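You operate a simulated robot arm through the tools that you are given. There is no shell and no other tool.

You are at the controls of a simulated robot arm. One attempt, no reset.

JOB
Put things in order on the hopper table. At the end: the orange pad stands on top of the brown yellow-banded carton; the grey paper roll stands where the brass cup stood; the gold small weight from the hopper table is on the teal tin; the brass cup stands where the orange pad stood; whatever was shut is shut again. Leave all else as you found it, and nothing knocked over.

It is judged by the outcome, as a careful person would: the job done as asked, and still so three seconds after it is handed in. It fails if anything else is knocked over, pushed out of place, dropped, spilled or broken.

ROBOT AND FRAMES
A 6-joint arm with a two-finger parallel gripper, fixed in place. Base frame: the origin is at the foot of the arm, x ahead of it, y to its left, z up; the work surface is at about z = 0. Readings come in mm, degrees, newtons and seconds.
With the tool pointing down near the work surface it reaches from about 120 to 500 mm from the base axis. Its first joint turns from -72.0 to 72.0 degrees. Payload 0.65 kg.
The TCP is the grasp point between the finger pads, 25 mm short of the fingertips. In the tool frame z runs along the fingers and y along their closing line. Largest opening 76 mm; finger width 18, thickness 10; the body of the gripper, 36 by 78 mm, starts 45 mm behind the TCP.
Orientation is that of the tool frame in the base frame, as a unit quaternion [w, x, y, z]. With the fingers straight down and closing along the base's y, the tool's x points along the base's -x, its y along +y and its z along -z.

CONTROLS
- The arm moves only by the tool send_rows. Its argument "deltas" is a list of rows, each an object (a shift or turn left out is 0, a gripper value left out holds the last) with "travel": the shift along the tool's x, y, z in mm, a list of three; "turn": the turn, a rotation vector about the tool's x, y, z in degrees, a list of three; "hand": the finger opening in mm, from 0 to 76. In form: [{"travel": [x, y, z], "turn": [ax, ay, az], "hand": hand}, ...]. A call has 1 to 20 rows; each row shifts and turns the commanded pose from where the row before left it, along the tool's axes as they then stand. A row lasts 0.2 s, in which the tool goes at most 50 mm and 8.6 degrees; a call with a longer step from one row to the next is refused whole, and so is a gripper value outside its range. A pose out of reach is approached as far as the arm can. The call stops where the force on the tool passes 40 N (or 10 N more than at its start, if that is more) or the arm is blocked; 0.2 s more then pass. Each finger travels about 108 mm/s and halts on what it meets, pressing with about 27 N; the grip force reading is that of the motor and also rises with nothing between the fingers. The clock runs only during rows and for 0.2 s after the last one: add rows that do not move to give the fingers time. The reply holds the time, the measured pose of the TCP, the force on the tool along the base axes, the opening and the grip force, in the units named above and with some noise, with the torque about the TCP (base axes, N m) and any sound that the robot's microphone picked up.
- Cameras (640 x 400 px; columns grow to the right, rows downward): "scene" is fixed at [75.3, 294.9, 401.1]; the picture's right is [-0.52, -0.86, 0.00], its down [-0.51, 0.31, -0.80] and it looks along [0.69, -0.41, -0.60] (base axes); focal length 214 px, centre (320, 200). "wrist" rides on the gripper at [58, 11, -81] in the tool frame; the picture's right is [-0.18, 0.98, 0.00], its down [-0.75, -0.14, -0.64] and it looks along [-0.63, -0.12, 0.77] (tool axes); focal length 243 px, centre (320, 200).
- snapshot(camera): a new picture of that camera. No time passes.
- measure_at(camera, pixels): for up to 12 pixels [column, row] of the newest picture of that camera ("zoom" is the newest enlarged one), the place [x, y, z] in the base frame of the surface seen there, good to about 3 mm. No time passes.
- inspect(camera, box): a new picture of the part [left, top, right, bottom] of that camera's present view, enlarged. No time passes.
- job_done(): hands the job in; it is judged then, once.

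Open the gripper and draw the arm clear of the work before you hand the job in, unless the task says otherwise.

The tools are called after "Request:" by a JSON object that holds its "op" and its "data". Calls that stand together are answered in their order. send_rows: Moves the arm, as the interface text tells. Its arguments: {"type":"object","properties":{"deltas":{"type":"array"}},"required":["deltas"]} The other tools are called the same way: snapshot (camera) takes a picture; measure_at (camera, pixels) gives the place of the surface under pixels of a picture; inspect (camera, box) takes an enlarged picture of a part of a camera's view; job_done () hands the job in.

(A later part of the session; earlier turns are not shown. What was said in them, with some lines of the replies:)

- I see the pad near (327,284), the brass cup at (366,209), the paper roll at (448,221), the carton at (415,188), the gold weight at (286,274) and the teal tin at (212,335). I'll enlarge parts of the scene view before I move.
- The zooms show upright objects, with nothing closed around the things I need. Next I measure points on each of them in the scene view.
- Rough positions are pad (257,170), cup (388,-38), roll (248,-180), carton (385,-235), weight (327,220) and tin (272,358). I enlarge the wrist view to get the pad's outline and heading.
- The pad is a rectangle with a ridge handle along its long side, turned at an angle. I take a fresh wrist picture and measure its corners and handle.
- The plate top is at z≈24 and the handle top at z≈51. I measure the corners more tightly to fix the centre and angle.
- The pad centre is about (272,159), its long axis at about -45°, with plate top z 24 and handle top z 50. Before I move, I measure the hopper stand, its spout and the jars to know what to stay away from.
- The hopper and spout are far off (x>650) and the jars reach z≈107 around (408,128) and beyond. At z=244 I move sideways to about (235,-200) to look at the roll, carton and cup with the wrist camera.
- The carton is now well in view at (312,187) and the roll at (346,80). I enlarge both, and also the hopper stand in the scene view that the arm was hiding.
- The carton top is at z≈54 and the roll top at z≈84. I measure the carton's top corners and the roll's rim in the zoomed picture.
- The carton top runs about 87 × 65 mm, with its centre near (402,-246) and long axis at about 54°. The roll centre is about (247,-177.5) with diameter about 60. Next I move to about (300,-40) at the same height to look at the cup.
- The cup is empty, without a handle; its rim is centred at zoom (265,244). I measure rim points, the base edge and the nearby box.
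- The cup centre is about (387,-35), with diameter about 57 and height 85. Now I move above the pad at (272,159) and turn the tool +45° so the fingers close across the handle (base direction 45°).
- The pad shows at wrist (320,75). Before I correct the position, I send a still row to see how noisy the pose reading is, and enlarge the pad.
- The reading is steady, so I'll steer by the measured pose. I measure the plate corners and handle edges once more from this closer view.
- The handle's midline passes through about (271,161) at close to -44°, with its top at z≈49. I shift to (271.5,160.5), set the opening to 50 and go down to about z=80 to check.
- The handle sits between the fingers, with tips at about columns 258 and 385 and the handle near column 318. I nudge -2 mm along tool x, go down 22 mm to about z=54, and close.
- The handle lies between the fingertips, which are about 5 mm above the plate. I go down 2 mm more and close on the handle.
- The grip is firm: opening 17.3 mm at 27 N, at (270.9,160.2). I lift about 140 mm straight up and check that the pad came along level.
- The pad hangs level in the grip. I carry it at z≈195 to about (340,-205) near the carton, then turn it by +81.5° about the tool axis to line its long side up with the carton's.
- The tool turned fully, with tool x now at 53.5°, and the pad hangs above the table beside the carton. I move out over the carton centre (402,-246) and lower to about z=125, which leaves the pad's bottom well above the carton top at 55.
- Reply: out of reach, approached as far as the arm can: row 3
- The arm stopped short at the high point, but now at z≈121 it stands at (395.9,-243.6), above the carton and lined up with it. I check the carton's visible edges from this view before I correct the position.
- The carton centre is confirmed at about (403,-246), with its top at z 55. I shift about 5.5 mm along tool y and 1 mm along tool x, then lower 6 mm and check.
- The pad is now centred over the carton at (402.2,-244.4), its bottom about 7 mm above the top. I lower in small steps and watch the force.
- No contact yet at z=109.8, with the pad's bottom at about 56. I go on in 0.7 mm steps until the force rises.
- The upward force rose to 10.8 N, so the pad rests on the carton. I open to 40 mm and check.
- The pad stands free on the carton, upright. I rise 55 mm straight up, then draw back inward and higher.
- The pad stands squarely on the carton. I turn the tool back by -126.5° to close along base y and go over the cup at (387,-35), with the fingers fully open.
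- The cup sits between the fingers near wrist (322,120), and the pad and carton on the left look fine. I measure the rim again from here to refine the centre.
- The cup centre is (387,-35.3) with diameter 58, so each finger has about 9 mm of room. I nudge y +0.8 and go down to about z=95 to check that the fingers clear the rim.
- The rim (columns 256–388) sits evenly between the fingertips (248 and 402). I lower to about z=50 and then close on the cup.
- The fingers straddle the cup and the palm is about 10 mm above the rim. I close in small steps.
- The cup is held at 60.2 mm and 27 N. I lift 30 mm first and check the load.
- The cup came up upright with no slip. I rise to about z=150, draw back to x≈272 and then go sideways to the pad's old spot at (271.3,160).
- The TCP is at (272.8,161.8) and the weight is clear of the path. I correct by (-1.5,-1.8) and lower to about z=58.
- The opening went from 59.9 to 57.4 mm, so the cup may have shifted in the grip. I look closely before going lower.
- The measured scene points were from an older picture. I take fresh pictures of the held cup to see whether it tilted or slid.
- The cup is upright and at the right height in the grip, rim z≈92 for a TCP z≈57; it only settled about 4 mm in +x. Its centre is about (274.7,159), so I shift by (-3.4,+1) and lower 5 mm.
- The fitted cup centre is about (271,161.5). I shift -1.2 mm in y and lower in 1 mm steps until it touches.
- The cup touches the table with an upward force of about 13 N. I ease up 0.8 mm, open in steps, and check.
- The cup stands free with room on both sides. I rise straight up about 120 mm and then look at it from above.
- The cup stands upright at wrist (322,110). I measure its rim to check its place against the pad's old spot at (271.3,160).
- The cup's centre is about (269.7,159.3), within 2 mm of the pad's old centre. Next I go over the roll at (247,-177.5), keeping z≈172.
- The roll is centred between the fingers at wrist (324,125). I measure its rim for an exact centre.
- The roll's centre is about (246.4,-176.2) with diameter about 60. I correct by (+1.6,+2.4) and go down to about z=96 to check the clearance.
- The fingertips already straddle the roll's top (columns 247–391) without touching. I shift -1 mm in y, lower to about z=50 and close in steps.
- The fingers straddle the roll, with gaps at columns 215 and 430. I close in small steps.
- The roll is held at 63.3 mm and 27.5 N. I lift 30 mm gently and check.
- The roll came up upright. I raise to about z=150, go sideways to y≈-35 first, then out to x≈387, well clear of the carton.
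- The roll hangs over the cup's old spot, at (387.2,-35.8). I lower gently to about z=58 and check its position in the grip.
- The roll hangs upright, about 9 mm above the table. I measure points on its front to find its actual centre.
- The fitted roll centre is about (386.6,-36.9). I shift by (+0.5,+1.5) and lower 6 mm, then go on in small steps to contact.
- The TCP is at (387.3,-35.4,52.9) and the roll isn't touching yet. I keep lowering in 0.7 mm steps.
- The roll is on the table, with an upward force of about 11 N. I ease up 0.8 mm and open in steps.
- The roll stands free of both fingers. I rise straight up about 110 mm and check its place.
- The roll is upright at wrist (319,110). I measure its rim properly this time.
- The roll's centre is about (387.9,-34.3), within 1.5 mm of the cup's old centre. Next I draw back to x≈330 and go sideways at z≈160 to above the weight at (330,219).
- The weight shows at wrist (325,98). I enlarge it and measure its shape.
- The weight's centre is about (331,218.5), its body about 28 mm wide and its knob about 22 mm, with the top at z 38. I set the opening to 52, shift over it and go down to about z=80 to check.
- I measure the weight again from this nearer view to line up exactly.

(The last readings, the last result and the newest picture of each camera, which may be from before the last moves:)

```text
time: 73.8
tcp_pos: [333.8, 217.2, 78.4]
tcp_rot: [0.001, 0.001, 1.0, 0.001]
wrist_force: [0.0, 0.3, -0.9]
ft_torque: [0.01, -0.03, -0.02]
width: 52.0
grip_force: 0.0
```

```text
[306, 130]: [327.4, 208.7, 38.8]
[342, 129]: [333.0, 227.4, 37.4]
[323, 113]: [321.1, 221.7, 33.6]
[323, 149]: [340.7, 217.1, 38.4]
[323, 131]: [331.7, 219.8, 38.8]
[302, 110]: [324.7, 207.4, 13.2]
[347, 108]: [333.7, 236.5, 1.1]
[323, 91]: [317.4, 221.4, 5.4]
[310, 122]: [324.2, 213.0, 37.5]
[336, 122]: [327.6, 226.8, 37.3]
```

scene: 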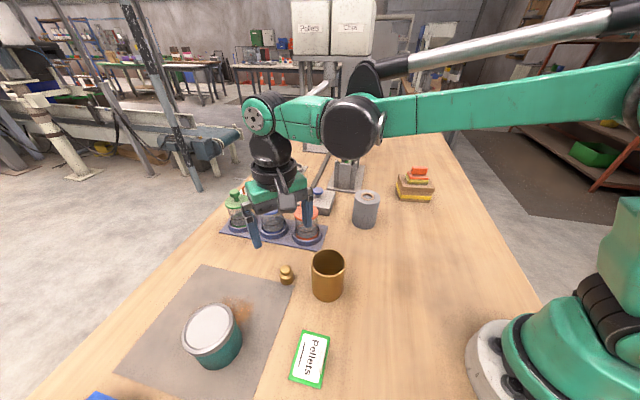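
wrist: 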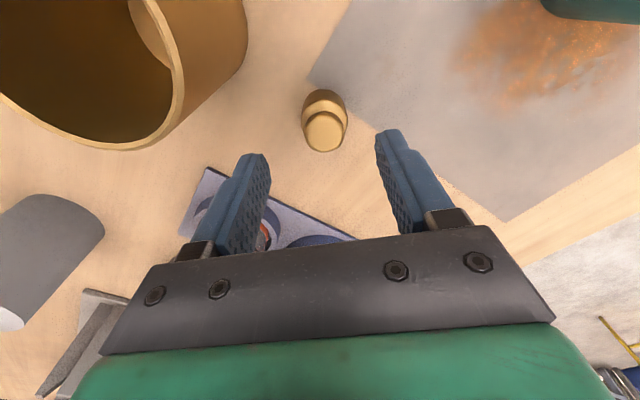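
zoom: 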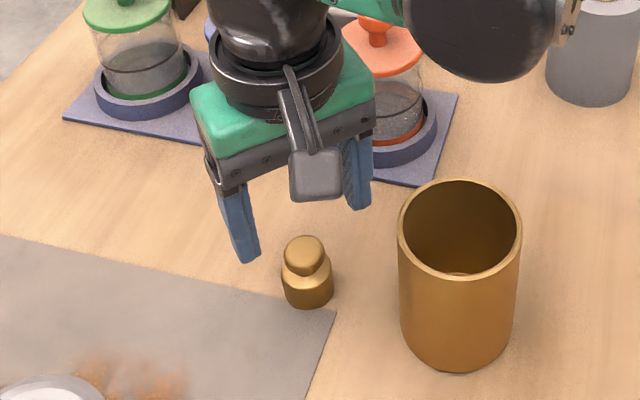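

The weight's centre is (331,218.7). I correct by (-2.8,+1.5) and lower to about z=35, which puts the fingertips about 10 mm above the table.

Request:
{"op": "send_rows", "data": {"deltas": [{"travel": [2.8, 1.5, 8]}, {"travel": [0, 0, 12]}, {"travel": [0, 0, 12]}, {"travel": [0, 0, 11]}, {"travel": [0, 0, 0]}, {"travel": [0, 0, 0]}]}}

Request:
{"op": "snapshot", "data": {"camera": "wrist"}}

Request:
{"op": "inspect", "data": {"camera": "scene", "box": [220, 200, 360, 310]}}

```text
time: 75.2
tcp_pos: [328.4, 218.0, 37.3]
tcp_rot: [0.001, 0.001, 1.0, 0.0]
wrist_force: [0.3, 0.3, -0.1]
ft_torque: [-0.02, 0.01, -0.03]
width: 51.9
grip_force: 0.1
```

```text
taken
```

wrist: 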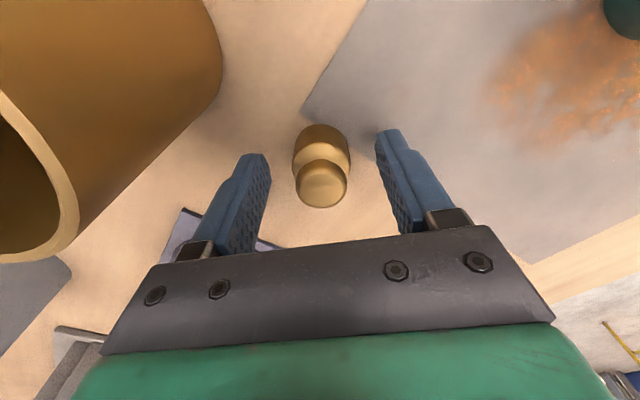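

```text
3.64 times, centred on (290, 255) of scene
```

zoom: 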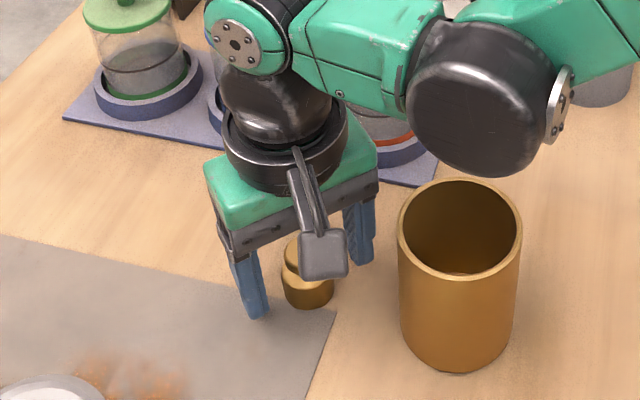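

The weight is between the fingers and the cup is clear. I shift +2.5 mm in x, lower 2 mm more and close.

Request:
{"op": "send_rows", "data": {"deltas": [{"travel": [-2.5, 0.7, 0]}, {"travel": [0, 0, 2]}, {"hand": 40}, {"hand": 32}, {"hand": 26}, {"hand": 20}, {"hand": 18}, {"hand": 18}, {"hand": 18}]}}

Request:
{"op": "snapshot", "data": {"camera": "wrist"}}

```text
time: 77.2
tcp_pos: [332.2, 220.2, 35.8]
tcp_rot: [0.001, 0.001, 1.0, 0.0]
wrist_force: [-0.8, 0.9, 0.8]
ft_torque: [0.02, 0.01, -0.01]
width: 26.6
grip_force: 26.9
```

```text
taken
```

wrist: 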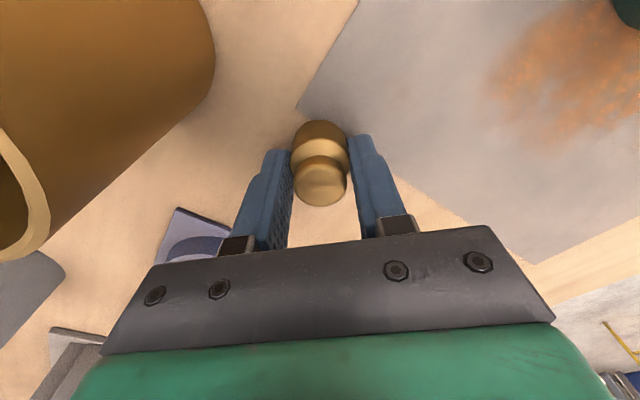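

The weight is held at 26.6 mm and 27 N. I lift about 120 mm and check that it came along.

Request:
{"op": "send_rows", "data": {"deltas": [{"travel": [0, 0, -6]}, {"travel": [0, 0, -14]}, {"travel": [0, 0, -25]}, {"travel": [0, 0, -25]}, {"travel": [0, 0, -25]}, {"travel": [0, 0, -25]}, {"travel": [0, 0, 0]}, {"travel": [0, 0, 0]}]}}

Request:
{"op": "snapshot", "data": {"camera": "wrist"}}

Request:
{"op": "inspect", "data": {"camera": "scene", "box": [180, 180, 380, 340]}}

```text
time: 79.0
tcp_pos: [333.0, 220.1, 155.0]
tcp_rot: [0.001, 0.0, 1.0, 0.0]
wrist_force: [-0.1, 0.0, -2.0]
ft_torque: [0.0, 0.01, 0.02]
width: 26.7
grip_force: 26.9
```

```text
taken
```

wrist: 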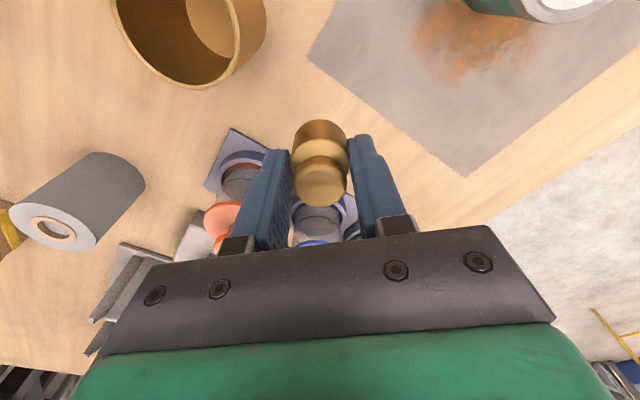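

```text
2.50 times, centred on (280, 260) of scene
```

zoom: 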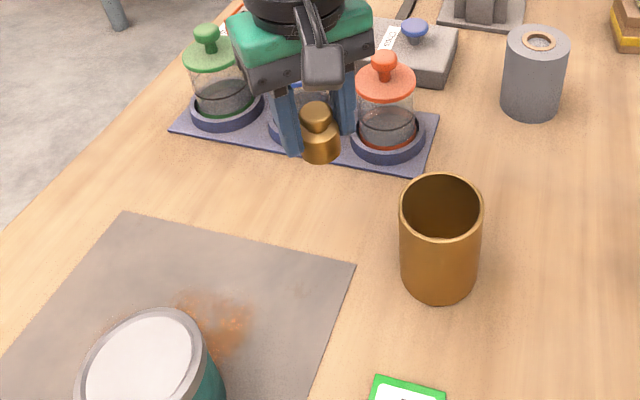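

The weight came up upright. While it hangs here, I enlarge the tin in the scene view and measure its lid.

Request:
{"op": "inspect", "data": {"camera": "scene", "box": [170, 290, 260, 380]}}

Request:
{"op": "measure_at", "data": {"camera": "zoom", "pixels": [[280, 90], [170, 200], [380, 130], [230, 230], [275, 150], [260, 80], [400, 110], [155, 190], [220, 262], [330, 220], [320, 110], [220, 160]]}}

```text
4.44 times, centred on (215, 335) of scene
```

zoom: 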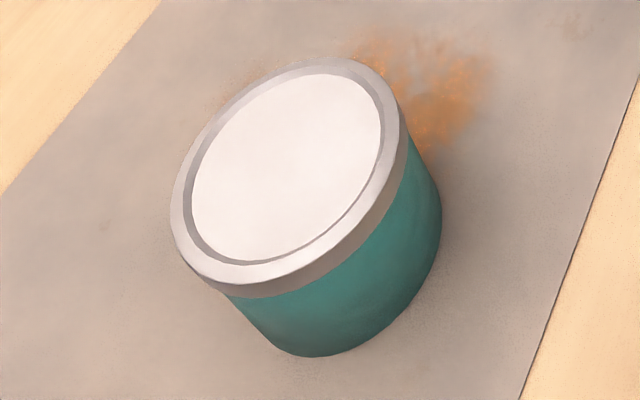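

```text
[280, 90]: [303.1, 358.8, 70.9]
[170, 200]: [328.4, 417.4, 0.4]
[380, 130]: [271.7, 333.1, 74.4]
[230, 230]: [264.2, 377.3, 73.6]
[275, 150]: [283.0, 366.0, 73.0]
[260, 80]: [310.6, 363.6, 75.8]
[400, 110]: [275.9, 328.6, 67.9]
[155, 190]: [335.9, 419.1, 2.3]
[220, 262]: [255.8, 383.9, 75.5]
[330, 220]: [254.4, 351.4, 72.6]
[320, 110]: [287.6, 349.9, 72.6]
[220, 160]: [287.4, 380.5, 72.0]
```

The lid is a flat panel at z≈72.5 inside a rim at z≈75. I measure the panel's edge all around to get its centre.

Request:
{"op": "measure_at", "data": {"camera": "zoom", "pixels": [[198, 190], [377, 140], [310, 82], [260, 256], [355, 88], [212, 240], [240, 120], [340, 200], [285, 165], [180, 230], [395, 110], [320, 65]]}}

```text
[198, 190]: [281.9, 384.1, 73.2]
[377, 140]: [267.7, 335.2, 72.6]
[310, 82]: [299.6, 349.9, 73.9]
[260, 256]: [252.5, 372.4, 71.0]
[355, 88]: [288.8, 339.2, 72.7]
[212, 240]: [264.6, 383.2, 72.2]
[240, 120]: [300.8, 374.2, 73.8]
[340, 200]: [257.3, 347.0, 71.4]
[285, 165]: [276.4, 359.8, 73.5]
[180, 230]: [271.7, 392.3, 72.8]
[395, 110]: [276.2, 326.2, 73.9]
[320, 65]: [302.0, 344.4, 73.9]
```

The lid's centre is about (276,360), with a panel radius of about 25 mm, and the weight's base is about 28 mm wide. I carry the weight at z≈155 to above the lid.

Request:
{"op": "send_rows", "data": {"deltas": [{"travel": [7, 18, 0]}, {"travel": [9.8, 24.4, 0]}, {"travel": [9.8, 24.4, 0]}, {"travel": [9.8, 24.4, 0]}, {"travel": [9.8, 24.4, 0]}, {"travel": [9.8, 24.3, 0]}, {"travel": [0, 0, 0]}, {"travel": [0, 0, 0]}]}}

Request:
{"op": "snapshot", "data": {"camera": "wrist"}}

Request:
{"op": "inspect", "data": {"camera": "scene", "box": [150, 220, 310, 380]}}

```text
time: 80.8
tcp_pos: [278.6, 362.5, 154.9]
tcp_rot: [0.001, 0.001, 1.0, -0.001]
wrist_force: [0.5, 0.2, -0.8]
ft_torque: [-0.04, 0.04, 0.01]
width: 26.3
grip_force: 27.3
```

```text
taken
```

wrist: 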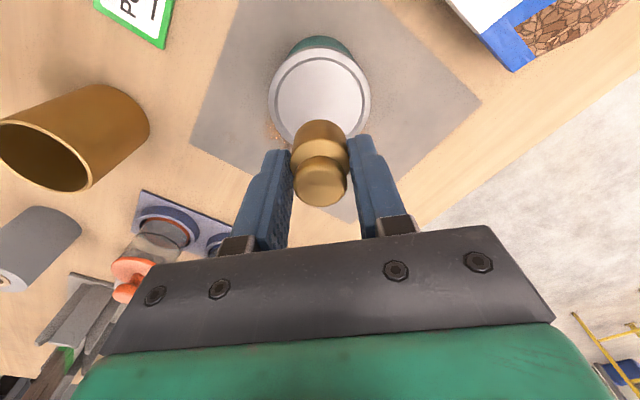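

```text
2.50 times, centred on (230, 300) of scene
```

zoom: 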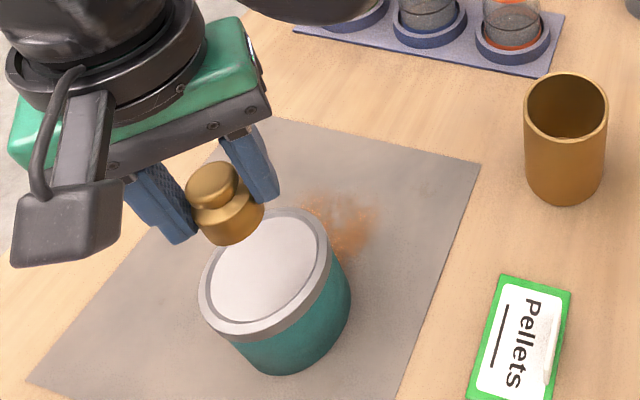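

The weight hangs over the tin, and the tin's rim spans wrist columns 268–370. I verify the lid centre from this camera too.

Request:
{"op": "measure_at", "data": {"camera": "wrist", "pixels": [[277, 95], [363, 92], [319, 58], [284, 73], [353, 70], [286, 125], [355, 122], [319, 90], [270, 95], [369, 92], [319, 50], [300, 100]]}}

```text
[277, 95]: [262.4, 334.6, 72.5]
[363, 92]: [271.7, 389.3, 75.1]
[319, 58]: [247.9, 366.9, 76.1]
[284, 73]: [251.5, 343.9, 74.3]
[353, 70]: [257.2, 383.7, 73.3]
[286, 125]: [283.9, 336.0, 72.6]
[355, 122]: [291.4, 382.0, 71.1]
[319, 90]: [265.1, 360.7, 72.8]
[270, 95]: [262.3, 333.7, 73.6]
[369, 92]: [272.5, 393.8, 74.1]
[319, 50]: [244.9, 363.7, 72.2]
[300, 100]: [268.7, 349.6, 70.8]
```

Both cameras agree on a lid centre near (275,360.5). I correct by (-2.4,-2.0) and lower to about z=115, which keeps the weight's bottom about 6 mm above the lid.

Request:
{"op": "send_rows", "data": {"deltas": [{"travel": [2.4, -2, 4]}, {"travel": [0, 0, 12]}, {"travel": [0, 0, 12]}, {"travel": [0, 0, 8]}, {"travel": [0, 0, 4]}, {"travel": [0, 0, 0]}, {"travel": [0, 0, 0]}]}}

Request:
{"op": "snapshot", "data": {"camera": "wrist"}}

Request:
{"op": "inspect", "data": {"camera": "scene", "box": [150, 260, 270, 380]}}

```text
time: 82.4
tcp_pos: [274.1, 358.1, 114.8]
tcp_rot: [0.0, 0.001, 1.0, -0.001]
wrist_force: [-0.9, 0.0, -1.9]
ft_torque: [-0.02, 0.03, -0.02]
width: 26.6
grip_force: 27.0
```

```text
taken
```

wrist: 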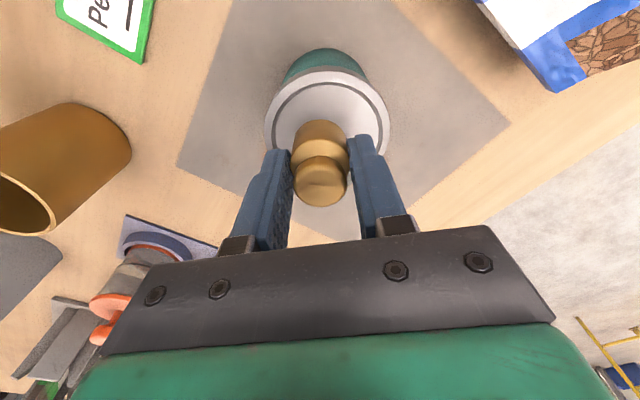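

```text
3.33 times, centred on (210, 320) of scene
```

zoom: 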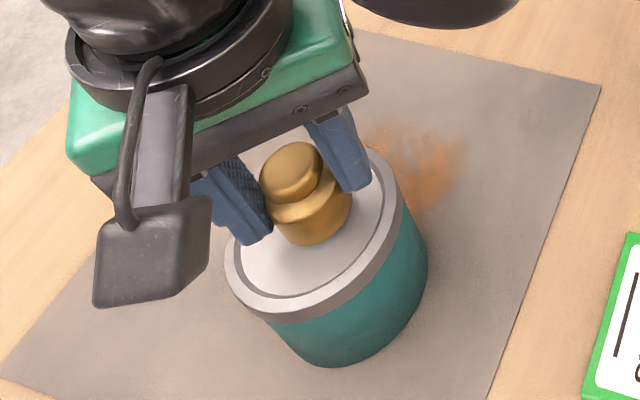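

The weight hangs over the lid at about (273,358). I adjust by (+1.7,+2) and lower in small steps, watching the force.

Request:
{"op": "send_rows", "data": {"deltas": [{"travel": [-1.7, 2, 0]}, {"travel": [0, 0, 2]}, {"travel": [0, 0, 1.5]}, {"travel": [0, 0, 0]}, {"travel": [0, 0, 0]}]}}

Request:
{"op": "send_rows", "data": {"deltas": [{"travel": [0, 0, 1]}, {"travel": [0, 0, 0]}]}}

Request:
{"op": "send_rows", "data": {"deltas": [{"travel": [0, 0, 0.7]}, {"travel": [0, 0, 0]}]}}

```text
time: 83.6
tcp_pos: [276.0, 360.2, 111.6]
tcp_rot: [0.001, 0.001, 1.0, 0.0]
wrist_force: [0.8, -0.4, -1.6]
ft_torque: [0.0, 0.02, -0.02]
width: 26.7
grip_force: 26.8
```

```text
time: 84.2
tcp_pos: [275.4, 359.4, 109.6]
tcp_rot: [0.001, 0.0, 1.0, 0.0]
wrist_force: [0.6, 0.6, -1.1]
ft_torque: [-0.04, 0.0, 0.0]
width: 26.5
grip_force: 27.2
```

```text
time: 84.8
tcp_pos: [275.6, 359.8, 109.2]
tcp_rot: [0.001, 0.001, 1.0, 0.0]
wrist_force: [0.9, 0.1, 1.7]
ft_torque: [0.0, -0.01, 0.01]
width: 26.5
grip_force: 27.0
```

The TCP is at (275.6,359.8,109.2) and the force is just starting to change. I lower a little more to confirm contact.

Request:
{"op": "send_rows", "data": {"deltas": [{"travel": [0, 0, 0.6]}, {"travel": [0, 0, 0]}]}}

Request:
{"op": "inspect", "data": {"camera": "scene", "box": [170, 270, 260, 360]}}

```text
time: 85.4
tcp_pos: [275.7, 360.2, 109.7]
tcp_rot: [0.001, 0.0, 1.0, 0.001]
wrist_force: [-0.2, -0.4, 23.4]
ft_torque: [0.01, 0.0, -0.01]
width: 26.4
grip_force: 27.2
```

```text
4.44 times, centred on (215, 315) of scene
```

zoom: 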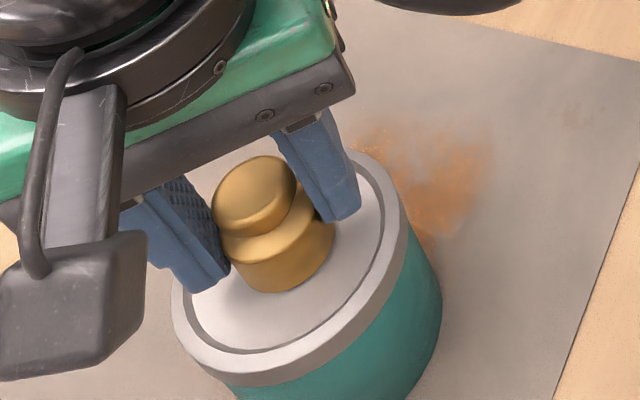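

The weight rests on the lid with an upward force of 23 N. I ease up 0.8 mm and open slowly to 50 mm.

Request:
{"op": "send_rows", "data": {"deltas": [{"travel": [0, 0, -0.8]}, {"hand": 30}, {"hand": 38}, {"hand": 48}, {"hand": 48}, {"hand": 48}]}}

Request:
{"op": "inspect", "data": {"camera": "scene", "box": [170, 270, 260, 360]}}

Request:
{"op": "snapshot", "data": {"camera": "wrist"}}

```text
time: 86.8
tcp_pos: [275.9, 360.3, 110.6]
tcp_rot: [0.001, 0.0, 1.0, 0.0]
wrist_force: [0.3, 0.0, -0.3]
ft_torque: [-0.02, 0.0, 0.01]
width: 48.1
grip_force: 0.0
```

```text
4.44 times, centred on (215, 315) of scene
```

zoom: 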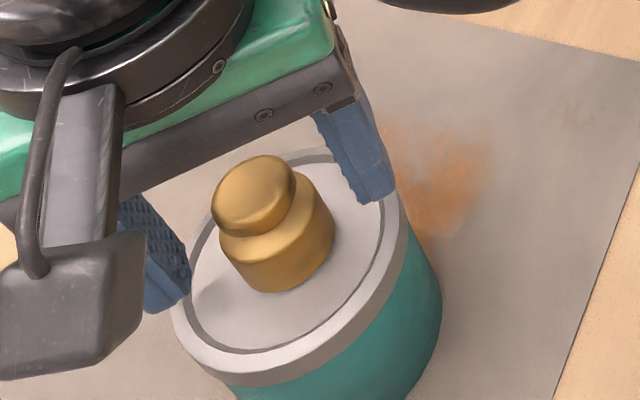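

```text
taken
```

wrist: 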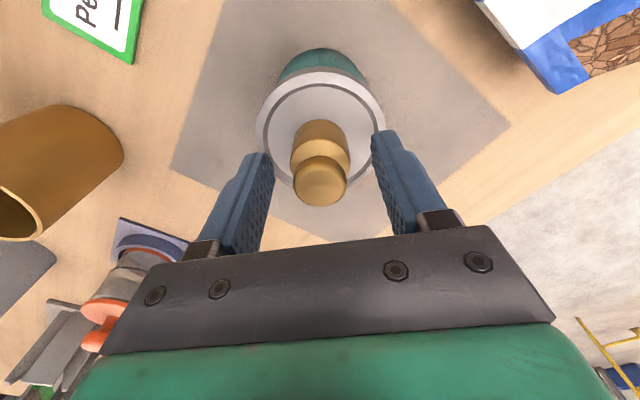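

The weight stands free and upright on the lid. I rise straight up 60 mm, then draw back towards the starting pose at height.

Request:
{"op": "send_rows", "data": {"deltas": [{"travel": [0, 0, -10]}, {"travel": [0, 0, -20]}, {"travel": [0, 0, -25]}, {"travel": [0, -30, -25]}, {"travel": [5, -35, -25]}, {"travel": [5, -35, -25]}, {"travel": [5, -35, 0]}, {"travel": [5, -35, 0]}, {"travel": [5, -35, 0]}, {"travel": [5, -35, 0], "hand": 76}, {"travel": [0, 0, 0]}, {"travel": [0, 0, 0]}]}}

Request:
{"op": "snapshot", "data": {"camera": "scene"}}

Request:
{"op": "snapshot", "data": {"camera": "wrist"}}

```text
time: 89.4
tcp_pos: [245.1, 121.2, 239.3]
tcp_rot: [0.001, 0.002, 1.0, 0.0]
wrist_force: [0.3, 0.4, 0.6]
ft_torque: [0.02, -0.02, -0.02]
width: 76.2
grip_force: 0.0
```

```text
taken
```

scene: 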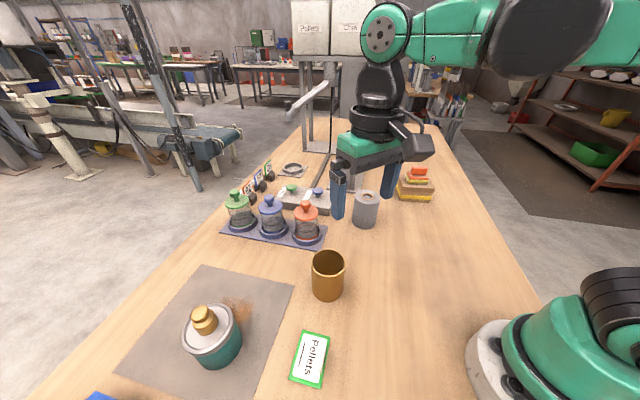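

```text
taken
```

wrist: 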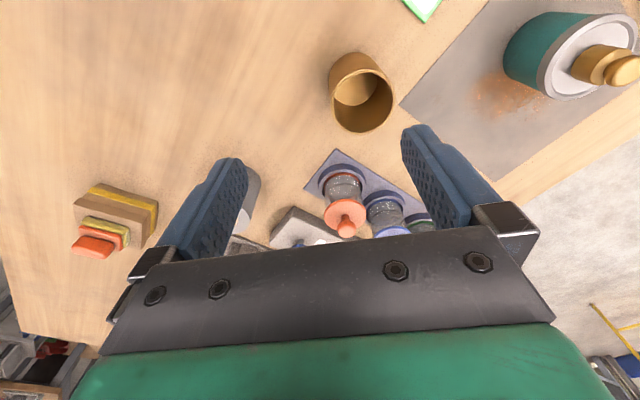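

Everything stands upright: pad on the carton at (416,175), roll at (365,210), cup at (328,276), weight on the tin at (204,320). I take a last close look at each before I hand in.

Request:
{"op": "inspect", "data": {"camera": "scene", "box": [330, 140, 470, 240]}}

Request:
{"op": "inspect", "data": {"camera": "scene", "box": [160, 220, 360, 400]}}

Request:
{"op": "inspect", "data": {"camera": "scene", "box": [210, 150, 350, 250]}}

Request:
{"op": "measure_at", "data": {"camera": "scene", "pixels": [[416, 171], [418, 180], [400, 188], [430, 188], [403, 177], [215, 367], [186, 340], [204, 316], [208, 328], [306, 207], [268, 201], [237, 192]]}}

```text
4.00 times, centred on (400, 190) of scene
```

zoom: 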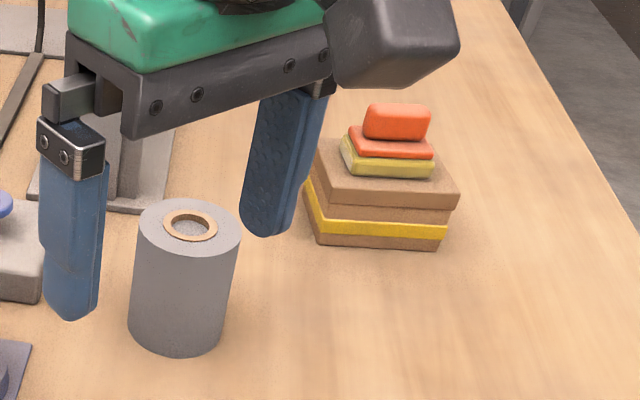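

```text
2.22 times, centred on (260, 310) of scene
```

zoom: 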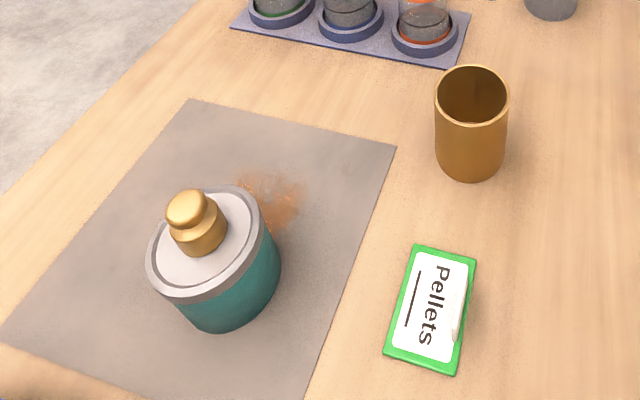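

```text
4.00 times, centred on (280, 200) of scene
```

zoom: 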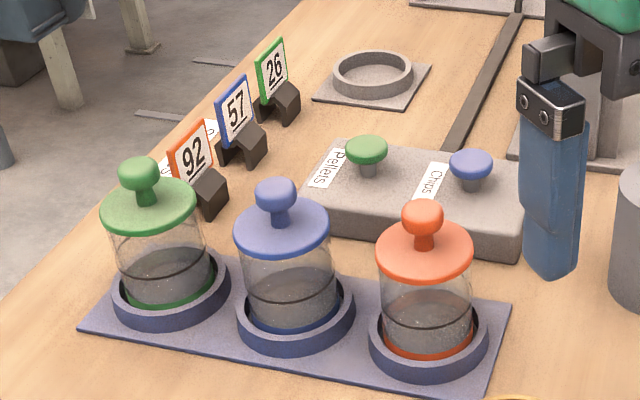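

```text
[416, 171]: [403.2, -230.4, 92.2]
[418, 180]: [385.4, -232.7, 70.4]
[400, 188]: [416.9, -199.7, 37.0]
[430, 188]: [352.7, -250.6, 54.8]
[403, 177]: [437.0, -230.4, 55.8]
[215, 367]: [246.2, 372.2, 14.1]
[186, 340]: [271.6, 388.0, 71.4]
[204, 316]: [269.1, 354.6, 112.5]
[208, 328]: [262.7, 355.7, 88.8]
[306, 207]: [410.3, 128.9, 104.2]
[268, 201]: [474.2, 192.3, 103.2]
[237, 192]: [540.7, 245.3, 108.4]
```

The close views show all four items in place and upright. The jars, buttons, tags, card, tin and carton are where they were, nothing was opened, and the gripper is open and high above the table. I hand the job in.

Request:
{"op": "job_done", "data": {}}

```text
The job is handed in.
```

I did the four moves on the hopper table and handed the job in. I haven't seen the judge's result.

| Item | Where it is now | How close |
|---|---|---|
| Orange pad | Upright on top of the brown yellow-banded carton | Centred to within a few mm, long sides lined up |
| Brass cup | Where the orange pad stood | Within about 2 mm |
| Grey paper roll | Where the brass cup stood | Within about 1.5 mm |
| Gold small weight | Upright on the teal tin's lid | Within a few mm of the lid's centre, inside the rim |

- **Shut things:** I didn't open anything, so there was nothing to shut again.
- **Everything else:** the last pictures show the jars, buttons, number tags, card, tin and carton where I found them, and nothing knocked over.
- **The arm:** it is back close to its starting pose, with the gripper open and well above the table.
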